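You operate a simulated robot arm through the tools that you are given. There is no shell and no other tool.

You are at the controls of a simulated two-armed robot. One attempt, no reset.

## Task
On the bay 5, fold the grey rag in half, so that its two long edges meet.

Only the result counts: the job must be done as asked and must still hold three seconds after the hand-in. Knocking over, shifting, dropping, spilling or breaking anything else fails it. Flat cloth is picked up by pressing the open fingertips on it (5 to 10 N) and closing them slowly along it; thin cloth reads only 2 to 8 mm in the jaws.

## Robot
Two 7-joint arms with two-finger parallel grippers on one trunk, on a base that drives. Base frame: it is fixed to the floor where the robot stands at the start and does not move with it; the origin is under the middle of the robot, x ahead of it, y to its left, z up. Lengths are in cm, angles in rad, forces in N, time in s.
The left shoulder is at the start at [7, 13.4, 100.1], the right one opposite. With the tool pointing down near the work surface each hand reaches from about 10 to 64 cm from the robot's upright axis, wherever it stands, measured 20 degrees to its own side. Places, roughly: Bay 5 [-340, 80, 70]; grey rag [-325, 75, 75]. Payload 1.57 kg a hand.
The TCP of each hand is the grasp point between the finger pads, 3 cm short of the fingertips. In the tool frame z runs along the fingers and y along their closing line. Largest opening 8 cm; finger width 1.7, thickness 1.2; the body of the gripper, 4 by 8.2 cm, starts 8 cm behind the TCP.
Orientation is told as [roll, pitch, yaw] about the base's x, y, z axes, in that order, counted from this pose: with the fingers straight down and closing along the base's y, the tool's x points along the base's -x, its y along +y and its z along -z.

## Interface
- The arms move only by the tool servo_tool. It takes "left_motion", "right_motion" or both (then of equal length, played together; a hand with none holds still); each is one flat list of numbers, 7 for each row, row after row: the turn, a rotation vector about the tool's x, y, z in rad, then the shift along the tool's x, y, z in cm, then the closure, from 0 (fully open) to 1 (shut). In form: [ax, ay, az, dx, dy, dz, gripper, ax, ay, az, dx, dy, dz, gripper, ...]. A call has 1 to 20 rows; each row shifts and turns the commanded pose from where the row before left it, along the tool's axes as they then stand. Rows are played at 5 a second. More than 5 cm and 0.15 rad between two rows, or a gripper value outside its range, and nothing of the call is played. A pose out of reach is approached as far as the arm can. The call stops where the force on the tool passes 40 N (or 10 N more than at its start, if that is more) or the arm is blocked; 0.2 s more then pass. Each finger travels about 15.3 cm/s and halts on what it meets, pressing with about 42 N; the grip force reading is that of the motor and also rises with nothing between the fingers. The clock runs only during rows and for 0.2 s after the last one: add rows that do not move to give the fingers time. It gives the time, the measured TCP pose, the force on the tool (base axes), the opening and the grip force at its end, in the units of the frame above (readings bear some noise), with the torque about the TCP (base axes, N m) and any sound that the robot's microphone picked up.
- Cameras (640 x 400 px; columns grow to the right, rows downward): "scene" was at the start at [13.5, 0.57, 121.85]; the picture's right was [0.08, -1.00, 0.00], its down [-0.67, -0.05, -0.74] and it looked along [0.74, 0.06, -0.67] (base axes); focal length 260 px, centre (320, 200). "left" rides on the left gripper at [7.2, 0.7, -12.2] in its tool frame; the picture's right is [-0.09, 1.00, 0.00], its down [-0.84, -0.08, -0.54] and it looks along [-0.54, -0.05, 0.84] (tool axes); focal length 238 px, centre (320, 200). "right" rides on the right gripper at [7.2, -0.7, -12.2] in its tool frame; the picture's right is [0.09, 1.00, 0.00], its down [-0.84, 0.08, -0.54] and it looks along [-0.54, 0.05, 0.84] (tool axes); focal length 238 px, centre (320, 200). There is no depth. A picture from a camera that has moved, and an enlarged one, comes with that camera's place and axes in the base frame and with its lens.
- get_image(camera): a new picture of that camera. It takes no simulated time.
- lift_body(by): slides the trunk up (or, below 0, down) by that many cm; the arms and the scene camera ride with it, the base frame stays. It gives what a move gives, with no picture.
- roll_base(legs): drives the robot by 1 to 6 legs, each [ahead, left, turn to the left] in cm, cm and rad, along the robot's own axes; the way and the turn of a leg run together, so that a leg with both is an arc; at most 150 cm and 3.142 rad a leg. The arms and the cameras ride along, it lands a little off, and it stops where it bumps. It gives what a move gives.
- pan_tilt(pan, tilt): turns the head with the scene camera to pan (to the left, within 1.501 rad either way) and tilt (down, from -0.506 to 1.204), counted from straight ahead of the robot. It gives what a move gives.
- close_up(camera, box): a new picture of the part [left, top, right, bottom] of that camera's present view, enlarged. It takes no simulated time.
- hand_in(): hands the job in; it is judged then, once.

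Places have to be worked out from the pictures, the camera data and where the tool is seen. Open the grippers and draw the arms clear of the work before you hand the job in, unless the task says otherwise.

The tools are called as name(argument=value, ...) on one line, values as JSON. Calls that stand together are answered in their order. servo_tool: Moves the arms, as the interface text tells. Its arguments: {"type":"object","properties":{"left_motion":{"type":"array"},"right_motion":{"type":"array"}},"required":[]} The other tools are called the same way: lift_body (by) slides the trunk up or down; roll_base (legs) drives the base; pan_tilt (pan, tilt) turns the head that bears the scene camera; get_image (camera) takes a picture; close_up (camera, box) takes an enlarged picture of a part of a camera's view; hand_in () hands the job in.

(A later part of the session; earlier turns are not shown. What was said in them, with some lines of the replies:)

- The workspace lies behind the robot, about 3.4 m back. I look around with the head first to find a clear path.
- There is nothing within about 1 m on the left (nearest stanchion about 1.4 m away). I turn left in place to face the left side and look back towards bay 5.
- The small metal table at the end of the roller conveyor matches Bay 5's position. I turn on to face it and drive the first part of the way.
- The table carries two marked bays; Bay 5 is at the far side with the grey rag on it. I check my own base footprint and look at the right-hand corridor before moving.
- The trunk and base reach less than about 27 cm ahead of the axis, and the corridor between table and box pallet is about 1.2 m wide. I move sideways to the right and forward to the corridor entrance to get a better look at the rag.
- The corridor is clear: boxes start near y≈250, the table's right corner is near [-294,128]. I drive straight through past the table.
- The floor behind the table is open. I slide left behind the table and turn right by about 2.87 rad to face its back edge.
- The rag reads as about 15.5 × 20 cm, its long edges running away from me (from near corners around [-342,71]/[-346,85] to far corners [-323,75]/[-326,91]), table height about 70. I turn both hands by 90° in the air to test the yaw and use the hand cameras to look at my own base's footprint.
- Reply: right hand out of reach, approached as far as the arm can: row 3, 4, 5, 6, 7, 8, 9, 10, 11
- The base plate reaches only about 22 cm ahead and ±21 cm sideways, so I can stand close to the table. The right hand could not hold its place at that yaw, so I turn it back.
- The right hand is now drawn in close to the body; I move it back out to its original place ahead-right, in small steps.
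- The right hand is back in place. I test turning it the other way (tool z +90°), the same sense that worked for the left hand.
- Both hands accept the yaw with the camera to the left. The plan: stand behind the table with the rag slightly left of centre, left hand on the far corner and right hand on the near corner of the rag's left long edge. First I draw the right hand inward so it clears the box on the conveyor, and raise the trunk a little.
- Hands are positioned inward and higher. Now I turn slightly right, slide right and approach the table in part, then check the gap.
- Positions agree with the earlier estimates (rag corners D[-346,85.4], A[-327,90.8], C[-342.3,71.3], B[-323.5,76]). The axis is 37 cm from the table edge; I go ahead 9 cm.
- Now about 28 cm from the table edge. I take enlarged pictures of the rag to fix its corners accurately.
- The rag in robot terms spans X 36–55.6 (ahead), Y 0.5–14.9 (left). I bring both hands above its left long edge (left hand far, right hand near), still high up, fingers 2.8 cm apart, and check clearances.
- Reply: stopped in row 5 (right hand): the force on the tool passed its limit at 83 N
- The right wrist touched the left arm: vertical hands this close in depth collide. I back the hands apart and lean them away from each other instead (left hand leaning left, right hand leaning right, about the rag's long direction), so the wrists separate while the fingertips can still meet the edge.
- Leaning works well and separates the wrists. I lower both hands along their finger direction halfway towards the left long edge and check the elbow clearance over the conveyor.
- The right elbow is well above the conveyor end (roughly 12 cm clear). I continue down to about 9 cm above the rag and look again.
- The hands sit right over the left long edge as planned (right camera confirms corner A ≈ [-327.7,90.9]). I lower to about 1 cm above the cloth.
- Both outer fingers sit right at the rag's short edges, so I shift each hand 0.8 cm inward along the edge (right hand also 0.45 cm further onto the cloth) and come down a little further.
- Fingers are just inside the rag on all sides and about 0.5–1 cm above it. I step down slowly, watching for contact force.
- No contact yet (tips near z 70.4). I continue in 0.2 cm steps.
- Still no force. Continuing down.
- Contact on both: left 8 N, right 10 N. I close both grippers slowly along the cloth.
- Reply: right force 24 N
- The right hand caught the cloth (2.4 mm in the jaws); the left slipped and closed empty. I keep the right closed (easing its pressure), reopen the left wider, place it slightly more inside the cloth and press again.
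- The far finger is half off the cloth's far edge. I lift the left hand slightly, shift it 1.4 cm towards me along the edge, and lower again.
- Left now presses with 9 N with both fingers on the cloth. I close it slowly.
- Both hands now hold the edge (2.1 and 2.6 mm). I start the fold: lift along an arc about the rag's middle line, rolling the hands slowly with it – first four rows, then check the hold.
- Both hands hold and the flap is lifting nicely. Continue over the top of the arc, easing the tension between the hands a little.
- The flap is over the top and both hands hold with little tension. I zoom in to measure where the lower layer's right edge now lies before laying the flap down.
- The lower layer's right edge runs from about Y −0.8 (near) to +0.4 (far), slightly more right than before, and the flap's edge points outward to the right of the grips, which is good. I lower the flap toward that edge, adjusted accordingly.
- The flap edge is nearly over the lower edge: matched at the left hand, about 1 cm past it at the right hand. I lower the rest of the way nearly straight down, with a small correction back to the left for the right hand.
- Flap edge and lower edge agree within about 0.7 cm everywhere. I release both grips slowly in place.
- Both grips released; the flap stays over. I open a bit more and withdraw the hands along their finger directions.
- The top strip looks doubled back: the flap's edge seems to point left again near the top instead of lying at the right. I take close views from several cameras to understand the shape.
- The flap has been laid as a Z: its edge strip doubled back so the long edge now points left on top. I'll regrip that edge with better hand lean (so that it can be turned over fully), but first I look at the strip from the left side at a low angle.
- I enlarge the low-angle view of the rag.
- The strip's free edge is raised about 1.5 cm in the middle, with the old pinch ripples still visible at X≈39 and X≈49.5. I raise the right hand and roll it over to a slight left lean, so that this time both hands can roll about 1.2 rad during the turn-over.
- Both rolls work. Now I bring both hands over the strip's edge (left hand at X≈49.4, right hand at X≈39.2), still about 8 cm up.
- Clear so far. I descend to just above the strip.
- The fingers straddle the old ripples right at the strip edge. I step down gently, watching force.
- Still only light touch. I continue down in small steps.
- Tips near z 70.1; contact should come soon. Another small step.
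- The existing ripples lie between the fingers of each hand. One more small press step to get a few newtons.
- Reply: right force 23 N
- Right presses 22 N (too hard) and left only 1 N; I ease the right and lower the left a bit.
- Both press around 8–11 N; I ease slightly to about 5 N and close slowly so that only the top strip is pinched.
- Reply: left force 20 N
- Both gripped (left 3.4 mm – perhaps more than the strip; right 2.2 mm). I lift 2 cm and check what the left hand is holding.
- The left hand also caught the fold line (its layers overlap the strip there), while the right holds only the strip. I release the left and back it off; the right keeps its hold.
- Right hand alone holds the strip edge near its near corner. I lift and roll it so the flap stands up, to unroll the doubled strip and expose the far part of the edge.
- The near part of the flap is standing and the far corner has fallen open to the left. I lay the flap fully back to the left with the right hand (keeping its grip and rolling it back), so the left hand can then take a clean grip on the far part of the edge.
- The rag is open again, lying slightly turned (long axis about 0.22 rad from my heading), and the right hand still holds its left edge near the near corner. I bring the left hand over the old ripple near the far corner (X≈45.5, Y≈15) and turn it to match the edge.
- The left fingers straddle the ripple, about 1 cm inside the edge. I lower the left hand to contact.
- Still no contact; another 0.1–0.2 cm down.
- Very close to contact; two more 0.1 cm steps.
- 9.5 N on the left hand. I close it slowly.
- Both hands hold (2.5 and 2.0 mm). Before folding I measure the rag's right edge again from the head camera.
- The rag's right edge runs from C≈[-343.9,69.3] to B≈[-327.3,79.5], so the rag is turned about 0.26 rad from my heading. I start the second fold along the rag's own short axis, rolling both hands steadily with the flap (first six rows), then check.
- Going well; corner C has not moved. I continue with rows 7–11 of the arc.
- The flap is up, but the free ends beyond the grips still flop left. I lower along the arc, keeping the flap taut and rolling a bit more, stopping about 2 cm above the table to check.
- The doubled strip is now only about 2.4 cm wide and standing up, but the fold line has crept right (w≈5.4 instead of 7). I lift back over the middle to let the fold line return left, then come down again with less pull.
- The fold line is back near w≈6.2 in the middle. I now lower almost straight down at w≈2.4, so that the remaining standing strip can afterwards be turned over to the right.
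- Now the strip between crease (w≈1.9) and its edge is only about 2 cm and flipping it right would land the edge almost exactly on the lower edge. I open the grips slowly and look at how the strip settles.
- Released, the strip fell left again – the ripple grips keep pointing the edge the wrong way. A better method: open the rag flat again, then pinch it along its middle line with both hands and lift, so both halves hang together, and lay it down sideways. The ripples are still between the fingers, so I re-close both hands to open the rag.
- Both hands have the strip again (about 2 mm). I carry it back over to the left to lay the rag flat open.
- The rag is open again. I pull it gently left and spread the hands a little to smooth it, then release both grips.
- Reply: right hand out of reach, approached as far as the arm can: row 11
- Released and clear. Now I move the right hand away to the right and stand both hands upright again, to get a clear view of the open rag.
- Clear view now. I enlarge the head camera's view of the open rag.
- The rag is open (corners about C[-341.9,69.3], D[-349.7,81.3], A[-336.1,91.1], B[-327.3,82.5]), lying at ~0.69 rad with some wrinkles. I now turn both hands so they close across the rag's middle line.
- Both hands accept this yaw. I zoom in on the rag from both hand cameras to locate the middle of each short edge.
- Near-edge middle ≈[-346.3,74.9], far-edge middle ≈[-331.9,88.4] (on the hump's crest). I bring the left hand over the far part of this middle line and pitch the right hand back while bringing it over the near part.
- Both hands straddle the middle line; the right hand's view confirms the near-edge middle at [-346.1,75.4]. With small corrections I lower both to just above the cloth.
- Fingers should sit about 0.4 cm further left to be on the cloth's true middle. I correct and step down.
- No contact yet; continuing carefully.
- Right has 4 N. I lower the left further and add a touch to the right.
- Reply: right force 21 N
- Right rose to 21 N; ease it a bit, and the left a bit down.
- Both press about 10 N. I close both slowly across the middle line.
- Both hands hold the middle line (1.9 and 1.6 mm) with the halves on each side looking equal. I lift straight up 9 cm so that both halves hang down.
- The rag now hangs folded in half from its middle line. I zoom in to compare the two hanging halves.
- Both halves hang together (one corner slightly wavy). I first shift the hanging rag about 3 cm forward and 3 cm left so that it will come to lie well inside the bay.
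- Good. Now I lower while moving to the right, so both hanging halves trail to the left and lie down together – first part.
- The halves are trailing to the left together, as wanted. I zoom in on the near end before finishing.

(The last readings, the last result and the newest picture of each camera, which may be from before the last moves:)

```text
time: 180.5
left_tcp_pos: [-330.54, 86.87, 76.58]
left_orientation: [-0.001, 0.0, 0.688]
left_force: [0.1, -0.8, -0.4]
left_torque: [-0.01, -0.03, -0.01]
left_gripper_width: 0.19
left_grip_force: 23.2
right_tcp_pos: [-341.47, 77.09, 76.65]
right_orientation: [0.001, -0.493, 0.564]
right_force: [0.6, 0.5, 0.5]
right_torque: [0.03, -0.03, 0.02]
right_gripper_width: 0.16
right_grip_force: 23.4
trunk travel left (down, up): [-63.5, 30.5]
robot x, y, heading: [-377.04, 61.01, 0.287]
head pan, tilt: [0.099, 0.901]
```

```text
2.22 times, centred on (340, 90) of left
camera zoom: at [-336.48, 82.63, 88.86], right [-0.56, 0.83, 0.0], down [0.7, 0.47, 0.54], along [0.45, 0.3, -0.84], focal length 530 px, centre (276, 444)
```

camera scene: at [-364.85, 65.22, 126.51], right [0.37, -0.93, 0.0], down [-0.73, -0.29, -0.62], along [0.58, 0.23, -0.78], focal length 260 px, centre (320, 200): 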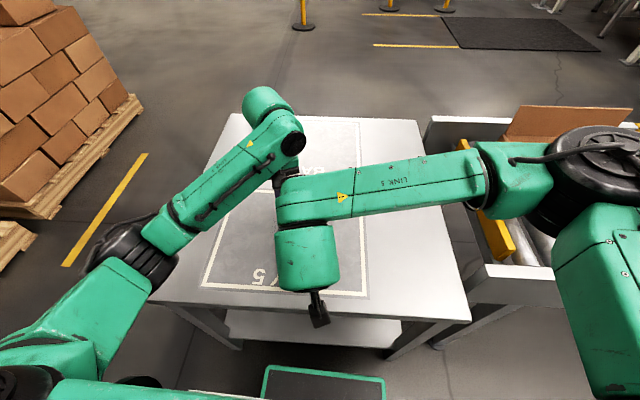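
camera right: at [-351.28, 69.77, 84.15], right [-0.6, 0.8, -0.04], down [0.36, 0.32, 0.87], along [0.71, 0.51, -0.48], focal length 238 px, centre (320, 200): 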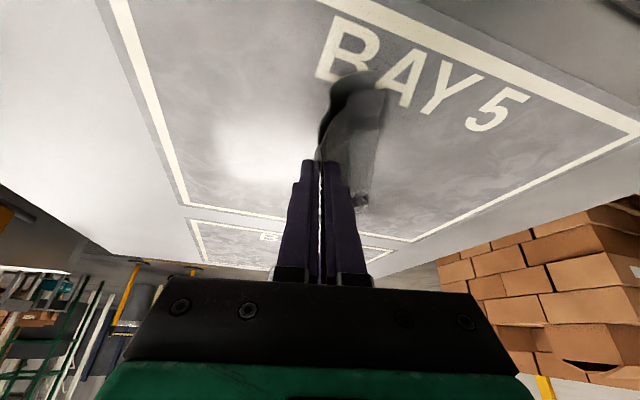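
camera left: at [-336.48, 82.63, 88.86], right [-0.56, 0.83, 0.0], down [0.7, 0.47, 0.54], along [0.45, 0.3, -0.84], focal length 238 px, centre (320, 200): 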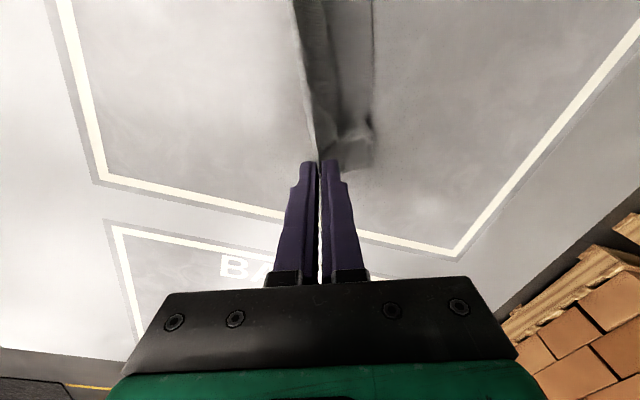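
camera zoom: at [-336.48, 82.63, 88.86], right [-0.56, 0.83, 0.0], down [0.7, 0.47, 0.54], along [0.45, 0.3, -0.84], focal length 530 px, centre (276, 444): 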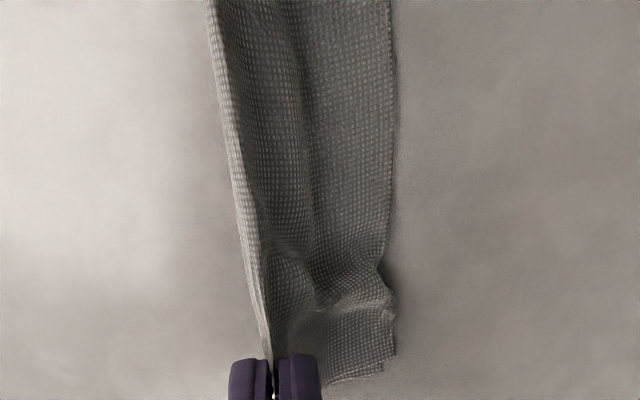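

Two layers are draping neatly to the left with their edges close together. I continue laying down to the table.

servo_tool(left_motion=[0, 0, 0, -0.063, -0.998, 0.7, 1, 0, 0, 0, -0.057, -0.898, 0.7, 1, 0, 0, 0, -0.05, -0.798, 0.7, 1, 0, 0, 0, -0.044, -0.699, 0.6, 1, 0, 0, 0, -0.038, -0.599, 0.5, 1, 0, 0, 0, -0.025, -0.399, 0.3, 1, 0, 0, 0, 0, 0, 0, 1], right_motion=[0, 0, 0, 0.171, -0.982, 0.704, 1, 0, 0, 0, 0.188, -0.884, 0.695, 1, 0, 0, 0, 0.204, -0.786, 0.686, 1, 0, 0, 0, 0.172, -0.687, 0.59, 1, 0, 0, 0, 0.141, -0.589, 0.493, 1, 0, 0, 0, 0.078, -0.393, 0.299, 1, 0, 0, 0, 0, 0, 0, 1])

close_up(camera="right", box=[250, 30, 490, 230])

close_up(camera="left", box=[240, 0, 460, 180])

```text
time: 182.1
left_tcp_pos: [-327.45, 83.65, 72.95]
left_orientation: [0.0, 0.0, 0.687]
left_force: [-1.7, -2.2, 1.3]
left_torque: [-0.04, 0.09, 0.0]
left_gripper_width: 0.21
left_grip_force: 23.4
right_tcp_pos: [-338.53, 73.57, 73.24]
right_orientation: [0.002, -0.494, 0.564]
right_force: [1.0, 1.8, 0.4]
right_torque: [0.04, -0.04, 0.0]
right_gripper_width: 0.17
right_grip_force: 23.9
trunk travel left (down, up): [-63.5, 30.5]
robot x, y, heading: [-376.56, 60.78, 0.287]
head pan, tilt: [0.099, 0.901]
```

```text
2.00 times, centred on (370, 130) of right
camera zoom: at [-348.49, 66.4, 80.6], right [-0.6, 0.8, -0.04], down [0.36, 0.32, 0.87], along [0.71, 0.51, -0.48], focal length 477 px, centre (220, 340)
```

zoom: 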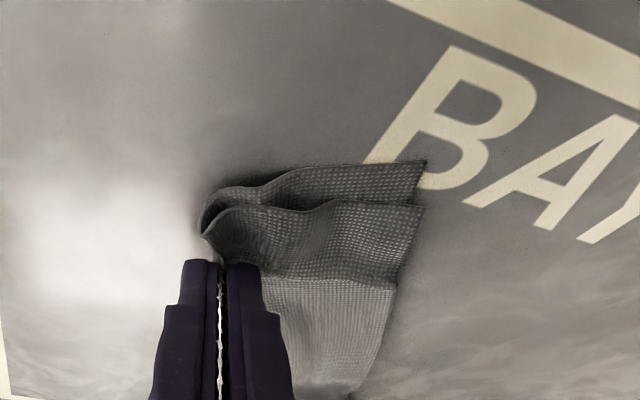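

```text
2.22 times, centred on (350, 90) of left
camera zoom: at [-333.43, 79.5, 85.29], right [-0.56, 0.83, 0.0], down [0.69, 0.47, 0.54], along [0.45, 0.3, -0.84], focal length 530 px, centre (253, 444)
```

zoom: 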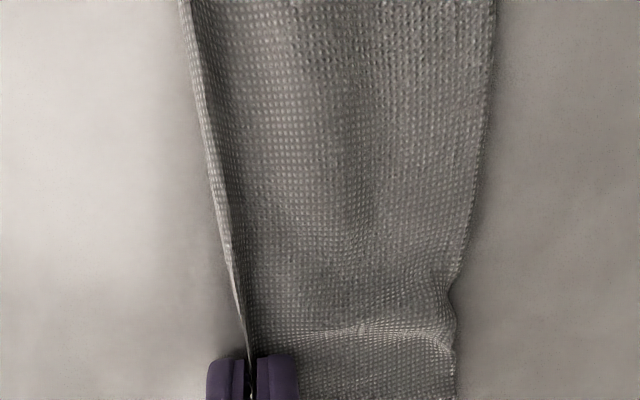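

The rag lies folded in two layers with the long edges together. I open both grippers slowly.

servo_tool(left_motion=[0, 0, 0, 0, 0, 0, 0.96, 0, 0, 0, 0, 0, 0, 0.92, 0, 0, 0, 0, 0, 0, 0.88, 0, 0, 0, 0, 0, 0, 0.84, 0, 0, 0, 0, 0, 0, 0.8, 0, 0, 0, 0, 0, 0, 0.74, 0, 0, 0, 0, 0, 0, 0.68, 0, 0, 0, 0, 0, 0, 0.62, 0, 0, 0, 0, 0, 0, 0.62], right_motion=[0, 0, 0, 0, 0, 0, 0.96, 0, 0, 0, 0, 0, 0, 0.92, 0, 0, 0, 0, 0, 0, 0.88, 0, 0, 0, 0, 0, 0, 0.84, 0, 0, 0, 0, 0, 0, 0.8, 0, 0, 0, 0, 0, 0, 0.74, 0, 0, 0, 0, 0, 0, 0.68, 0, 0, 0, 0, 0, 0, 0.62, 0, 0, 0, 0, 0, 0, 0.62])

close_up(camera="right", box=[220, 30, 490, 230])

close_up(camera="left", box=[220, 0, 460, 180])

```text
time: 184.1
left_tcp_pos: [-327.45, 83.64, 72.99]
left_orientation: [0.0, 0.0, 0.689]
left_force: [-0.3, -0.5, -1.0]
left_torque: [0.0, -0.03, -0.02]
left_gripper_width: 3.05
left_grip_force: 0.1
right_tcp_pos: [-338.68, 73.64, 73.28]
right_orientation: [0.001, -0.494, 0.562]
right_force: [-0.2, 0.4, 0.5]
right_torque: [0.03, -0.01, -0.03]
right_gripper_width: 3.04
right_grip_force: 0.1
trunk travel left (down, up): [-63.5, 30.5]
robot x, y, heading: [-377.0, 61.44, 0.279]
head pan, tilt: [0.099, 0.901]
```

```text
2.00 times, centred on (355, 130) of right
camera zoom: at [-348.48, 66.4, 80.59], right [-0.6, 0.8, -0.04], down [0.36, 0.32, 0.87], along [0.71, 0.51, -0.48], focal length 477 px, centre (250, 340)
```

zoom: 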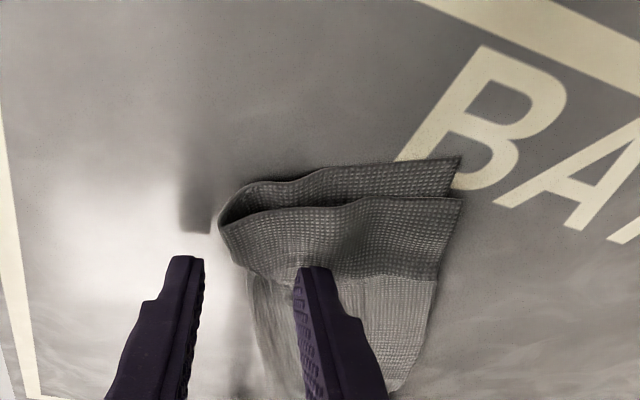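

```text
2.22 times, centred on (340, 90) of left
camera zoom: at [-333.42, 79.5, 85.27], right [-0.56, 0.83, 0.0], down [0.69, 0.47, 0.54], along [0.45, 0.3, -0.84], focal length 530 px, centre (276, 444)
```

zoom: 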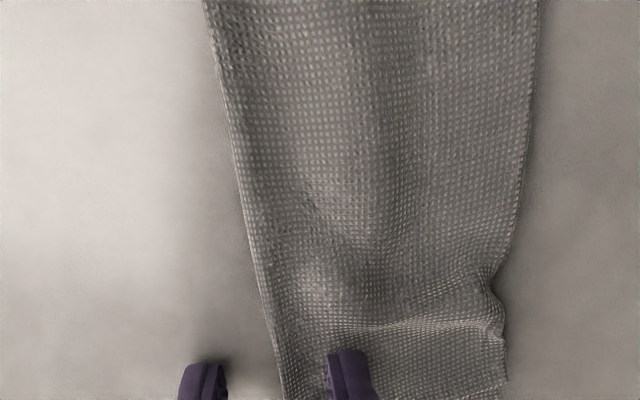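

A clean half fold. I raise both hands straight up clear of the cloth and inspect from above.

servo_tool(left_motion=[0, 0, 0, 0, 0, -1, 0.62, 0, 0, 0, 0, 0, -2, 0.62, 0, 0, 0, 0, 0, -3, 0.62, 0, 0, 0, 0, 0, -3, 0.62, 0, 0, 0, 0, 0, -3, 0.62], right_motion=[0, 0, 0, -0.479, 0, -0.878, 0.62, 0, 0, 0, -0.958, 0, -1.756, 0.62, 0, 0, 0, -1.437, 0, -2.634, 0.62, 0, 0, 0, -1.437, 0, -2.634, 0.62, 0, 0, 0, -1.437, 0, -2.634, 0.62])

get_image(camera="right")

get_image(camera="left")

get_image(camera="scene")

```text
time: 185.3
left_tcp_pos: [-327.62, 83.56, 85.16]
left_orientation: [0.0, 0.0, 0.69]
left_force: [-0.3, -0.1, -0.4]
left_torque: [0.01, -0.01, 0.01]
left_gripper_width: 3.03
left_grip_force: 0.1
right_tcp_pos: [-338.64, 73.74, 85.41]
right_orientation: [0.0, -0.494, 0.562]
right_force: [0.9, 0.4, -0.2]
right_torque: [-0.02, -0.01, 0.01]
right_gripper_width: 3.03
right_grip_force: 0.1
trunk travel left (down, up): [-63.5, 30.5]
robot x, y, heading: [-377.12, 61.16, 0.279]
head pan, tilt: [0.099, 0.901]
```

```text
taken
camera right: at [-348.58, 66.54, 92.75], right [-0.6, 0.8, -0.04], down [0.36, 0.32, 0.87], along [0.71, 0.51, -0.48], focal length 238 px, centre (320, 200)
```

right: 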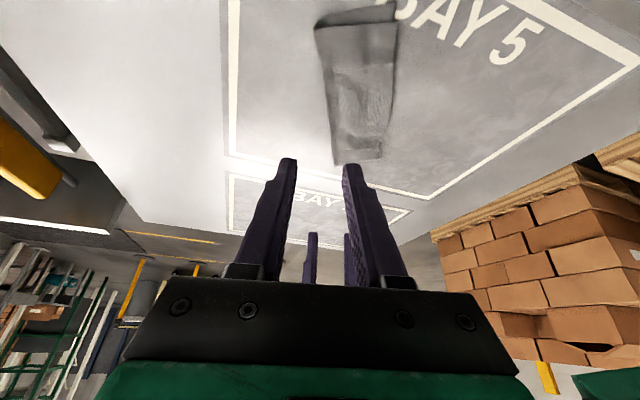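

```text
taken
camera left: at [-333.45, 79.58, 97.55], right [-0.56, 0.83, 0.0], down [0.7, 0.47, 0.54], along [0.45, 0.3, -0.84], focal length 238 px, centre (320, 200)
```

left: 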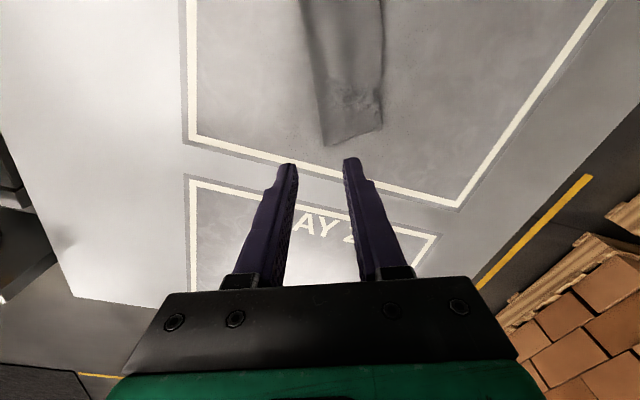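

```text
taken
camera scene: at [-364.94, 65.22, 126.51], right [0.37, -0.93, 0.0], down [-0.73, -0.29, -0.62], along [0.58, 0.23, -0.78], focal length 260 px, centre (320, 200)
```

scene: 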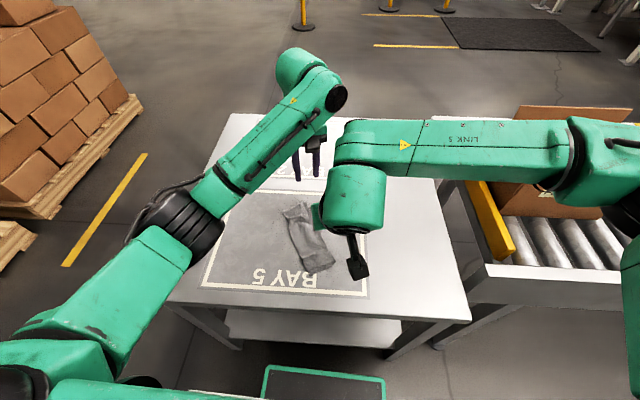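

The rag lies folded inside the bay. I enlarge the views to check how well the two long edges match.

close_up(camera="scene", box=[260, 190, 360, 290])

close_up(camera="right", box=[290, 0, 430, 180])

close_up(camera="left", box=[280, 0, 420, 160])

```text
4.00 times, centred on (310, 240) of scene
camera zoom: at [-364.94, 65.22, 126.51], right [0.37, -0.93, 0.0], down [-0.73, -0.29, -0.62], along [0.58, 0.23, -0.78], focal length 1040 px, centre (360, 40)
```

zoom: 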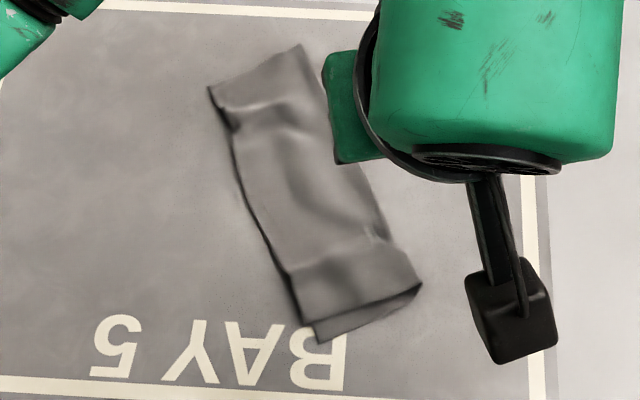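

```text
2.22 times, centred on (360, 90) of right
camera zoom: at [-348.58, 66.54, 92.75], right [-0.6, 0.8, -0.04], down [0.36, 0.32, 0.87], along [0.71, 0.51, -0.48], focal length 530 px, centre (231, 444)
```

zoom: 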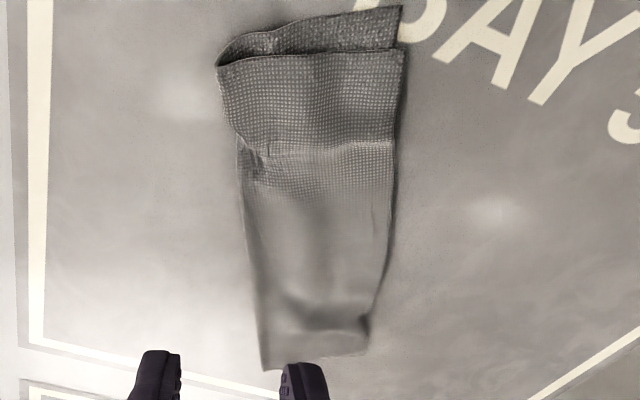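

```text
2.50 times, centred on (350, 80) of left
camera zoom: at [-333.45, 79.58, 97.55], right [-0.56, 0.83, 0.0], down [0.7, 0.47, 0.54], along [0.45, 0.3, -0.84], focal length 596 px, centre (245, 500)
```

zoom: 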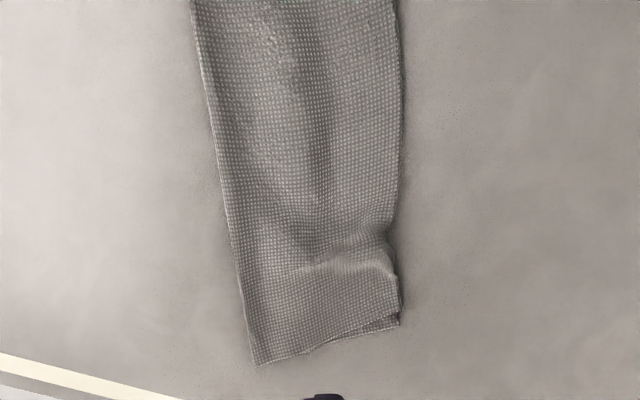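

The long edges lie together within about a centimetre (near corners 1.3 cm apart, far corners about 1 cm, caused by leftover ripples in the top layer). I draw the right hand back and use the left hand's camera to look at the whole edge.

servo_tool(left_motion=[0, 0, 0, 0, 2, -0.5, 0.62, 0, 0, 0, 0, 2, -0.5, 0.62, 0, 0, 0, 1, 2, -0.5, 0.62, 0, 0, 0, 1, 2, -0.5, 0.62, 0, 0, 0, 1, 2, -0.5, 0.62, 0, 0, 0, 1, 2, -0.5, 0.62, 0, 0, 0, 1, 2, -0.5, 0.62, 0, 0, 0, 1, 0, -0.5, 0.62], right_motion=[0, 0, 0, 0, -2, -1, 0.62, 0, 0, 0, 0, -2, -1, 0.62, 0, 0, 0, 0, -2, -1, 0.62, 0, 0.12, 0, 0, -2, 0, 0.62, 0, 0.12, 0, 0, -2, 0, 0.62, 0, 0.12, 0, 0, -2, 0, 0.62, 0, 0.12, 0, 0, -2, 0, 0.62, 0, 0, 0, 0, -1, 0, 0.62])

get_image(camera="scene")

get_image(camera="left")

close_up(camera="scene", box=[260, 190, 360, 290])

```text
time: 187.1
left_tcp_pos: [-340.97, 90.62, 89.13]
left_orientation: [0.001, -0.001, 0.688]
left_force: [0.6, -0.2, 0.0]
left_torque: [0.03, 0.03, 0.02]
left_gripper_width: 3.03
left_grip_force: 0.1
right_tcp_pos: [-331.65, 60.17, 88.0]
right_orientation: [0.002, -0.014, 0.566]
right_force: [0.2, 0.5, -0.2]
right_torque: [0.03, -0.01, 0.0]
right_gripper_width: 3.04
right_grip_force: 0.0
trunk travel left (down, up): [-63.5, 30.5]
robot x, y, heading: [-376.5, 60.63, 0.284]
head pan, tilt: [0.099, 0.901]
```

```text
taken
camera scene: at [-364.9, 65.1, 126.52], right [0.37, -0.93, 0.0], down [-0.73, -0.29, -0.62], along [0.58, 0.23, -0.78], focal length 260 px, centre (320, 200)
```

scene: 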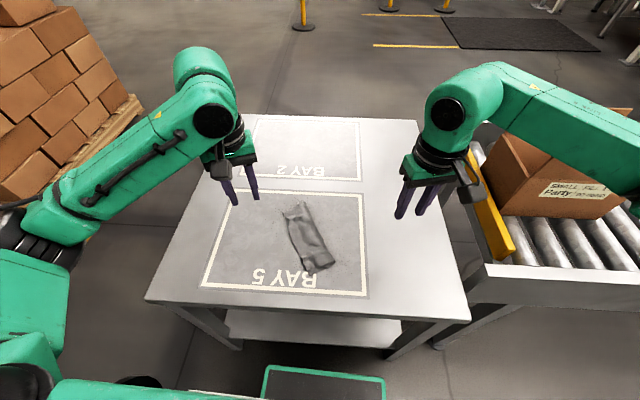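

```text
taken
camera left: at [-346.86, 86.53, 101.41], right [-0.56, 0.83, 0.0], down [0.69, 0.47, 0.54], along [0.45, 0.31, -0.84], focal length 238 px, centre (320, 200)
```

left: 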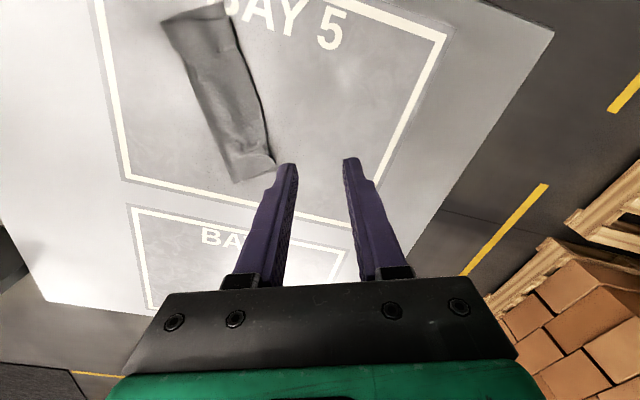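

```text
4.00 times, centred on (310, 240) of scene
camera zoom: at [-364.9, 65.1, 126.52], right [0.37, -0.93, 0.0], down [-0.73, -0.29, -0.62], along [0.58, 0.23, -0.78], focal length 1040 px, centre (360, 40)
```

zoom: 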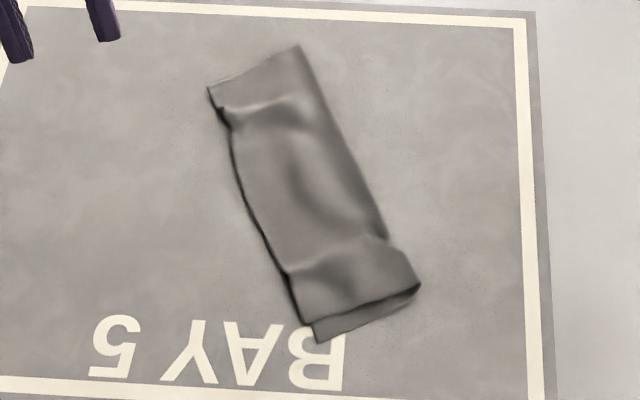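

It looks like a proper half fold, fully inside Bay 5. One more enlarged look at the long-edge side from the left hand's camera.

close_up(camera="left", box=[140, 0, 300, 190])

close_up(camera="right", box=[320, 40, 480, 230])

```text
2.11 times, centred on (220, 95) of left
camera zoom: at [-346.86, 86.53, 101.41], right [-0.56, 0.83, 0.0], down [0.69, 0.47, 0.54], along [0.45, 0.31, -0.84], focal length 502 px, centre (530, 421)
```

zoom: 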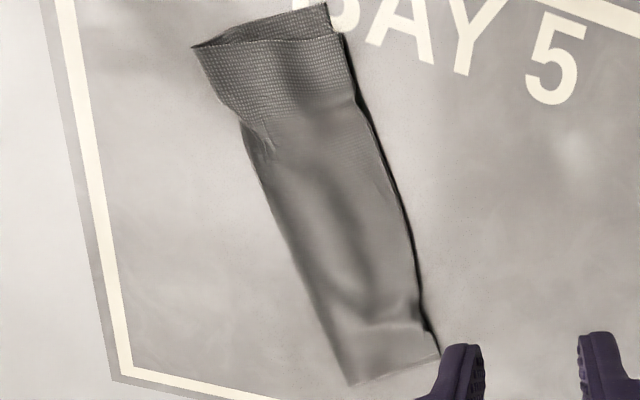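

```text
2.11 times, centred on (400, 135) of right
camera zoom: at [-337.52, 55.48, 100.18], right [-0.61, 0.79, 0.0], down [0.66, 0.51, 0.55], along [0.44, 0.34, -0.83], focal length 502 px, centre (152, 337)
```

zoom: 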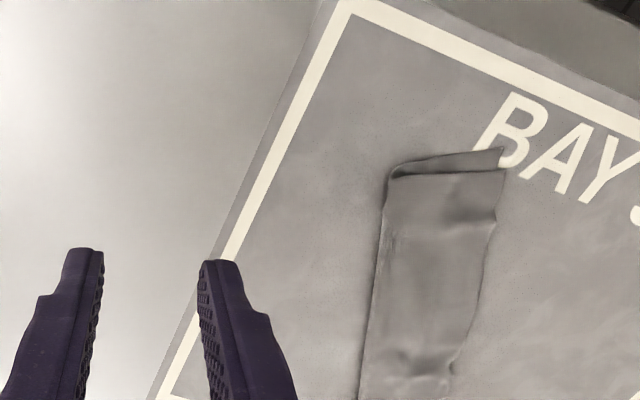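

The two long edges coincide along the whole length to within about half a centimetre. I open the grippers fully and draw both arms up and away from the work.

servo_tool(left_motion=[0, 0, 0, 0, 0, -2, 0.3, 0, 0, 0, 0, 0, -2, 0, 0, 0, 0, 0, 1.5, -2, 0, 0, 0, 0, 0, 1.5, -2, 0, 0, 0, 0, 0, 1.5, 0, 0, 0, 0, 0, 0, 0, 0, 0], right_motion=[0, 0, 0, 0, 0, -2, 0.3, 0, 0, 0, 0, 0, -2, 0, 0, 0, 0, 1, 0, -2, 0, 0, 0, 0, 1, 0, -2, 0, 0, 0, 0, 1, 0, 0, 0, 0, 0, 0, 0, 0, 0, 0])

get_image(camera="scene")

close_up(camera="scene", box=[260, 190, 360, 290])

```text
time: 188.5
left_tcp_pos: [-343.87, 94.17, 97.03]
left_orientation: [0.001, 0.001, 0.69]
left_force: [-0.7, -0.5, 0.0]
left_torque: [0.0, 0.01, 0.01]
left_gripper_width: 7.96
left_grip_force: 0.1
right_tcp_pos: [-334.18, 58.42, 95.85]
right_orientation: [0.0, -0.015, 0.563]
right_force: [-0.2, 0.2, 0.1]
right_torque: [0.0, 0.01, 0.0]
right_gripper_width: 8.02
right_grip_force: 0.1
trunk travel left (down, up): [-63.5, 30.5]
robot x, y, heading: [-376.87, 61.09, 0.282]
head pan, tilt: [0.099, 0.901]
```

```text
taken
camera scene: at [-364.85, 65.21, 126.51], right [0.37, -0.93, 0.0], down [-0.73, -0.29, -0.62], along [0.58, 0.23, -0.78], focal length 260 px, centre (320, 200)
```

scene: 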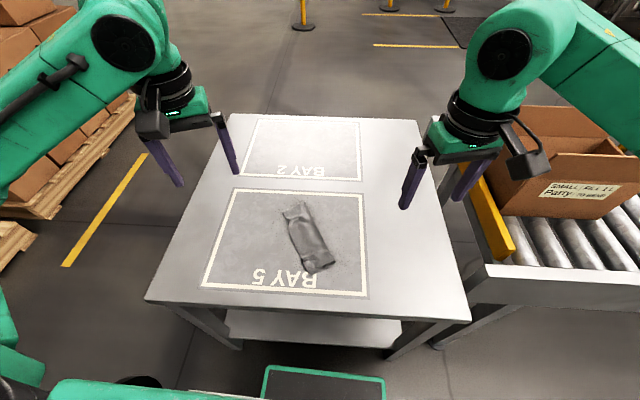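

```text
4.00 times, centred on (310, 240) of scene
camera zoom: at [-364.85, 65.21, 126.51], right [0.37, -0.93, 0.0], down [-0.73, -0.29, -0.62], along [0.58, 0.23, -0.78], focal length 1040 px, centre (360, 40)
```

zoom: 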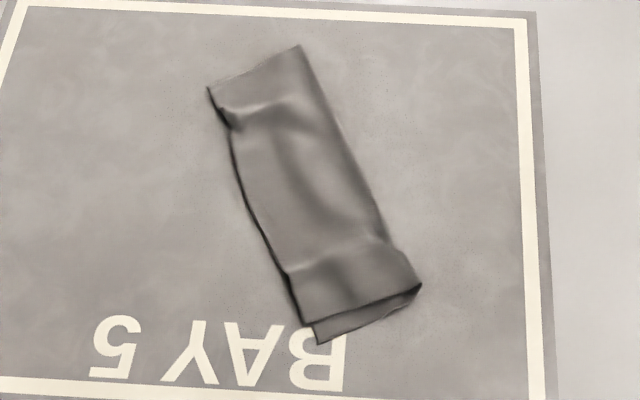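

The rag rests folded in half inside Bay 5 with its long edges together, the grippers are open and the arms are clear, and the surroundings look undisturbed. I hand the job in.

hand_in()

```text
The job is handed in.
```

The grey rag is folded in half lengthwise inside Bay 5, and I have handed the job in. I don't have the judge's verdict.

- **Edge match:** the two long edges lie together within about half a centimetre along most of their length. The corner pairs are about 1 to 1.3 cm apart, because the top layer still has small ripples from earlier grips. I left those rather than risk disturbing the fold.
- **How it was done:** my first two tries at carrying one edge over to the other doubled the flap back on itself. I opened the rag out again, pinched it along its middle line with both hands, lifted it so both halves hung together, and laid it down sideways.
- **Position:** the rag ended up turned relative to how it started, but it is fully inside the bay outline.
- **Surroundings:** the arms touched each other once during setup. The last pictures show nothing else knocked or shifted, including the box on the conveyor. The grippers are open and both arms are raised clear of the table.
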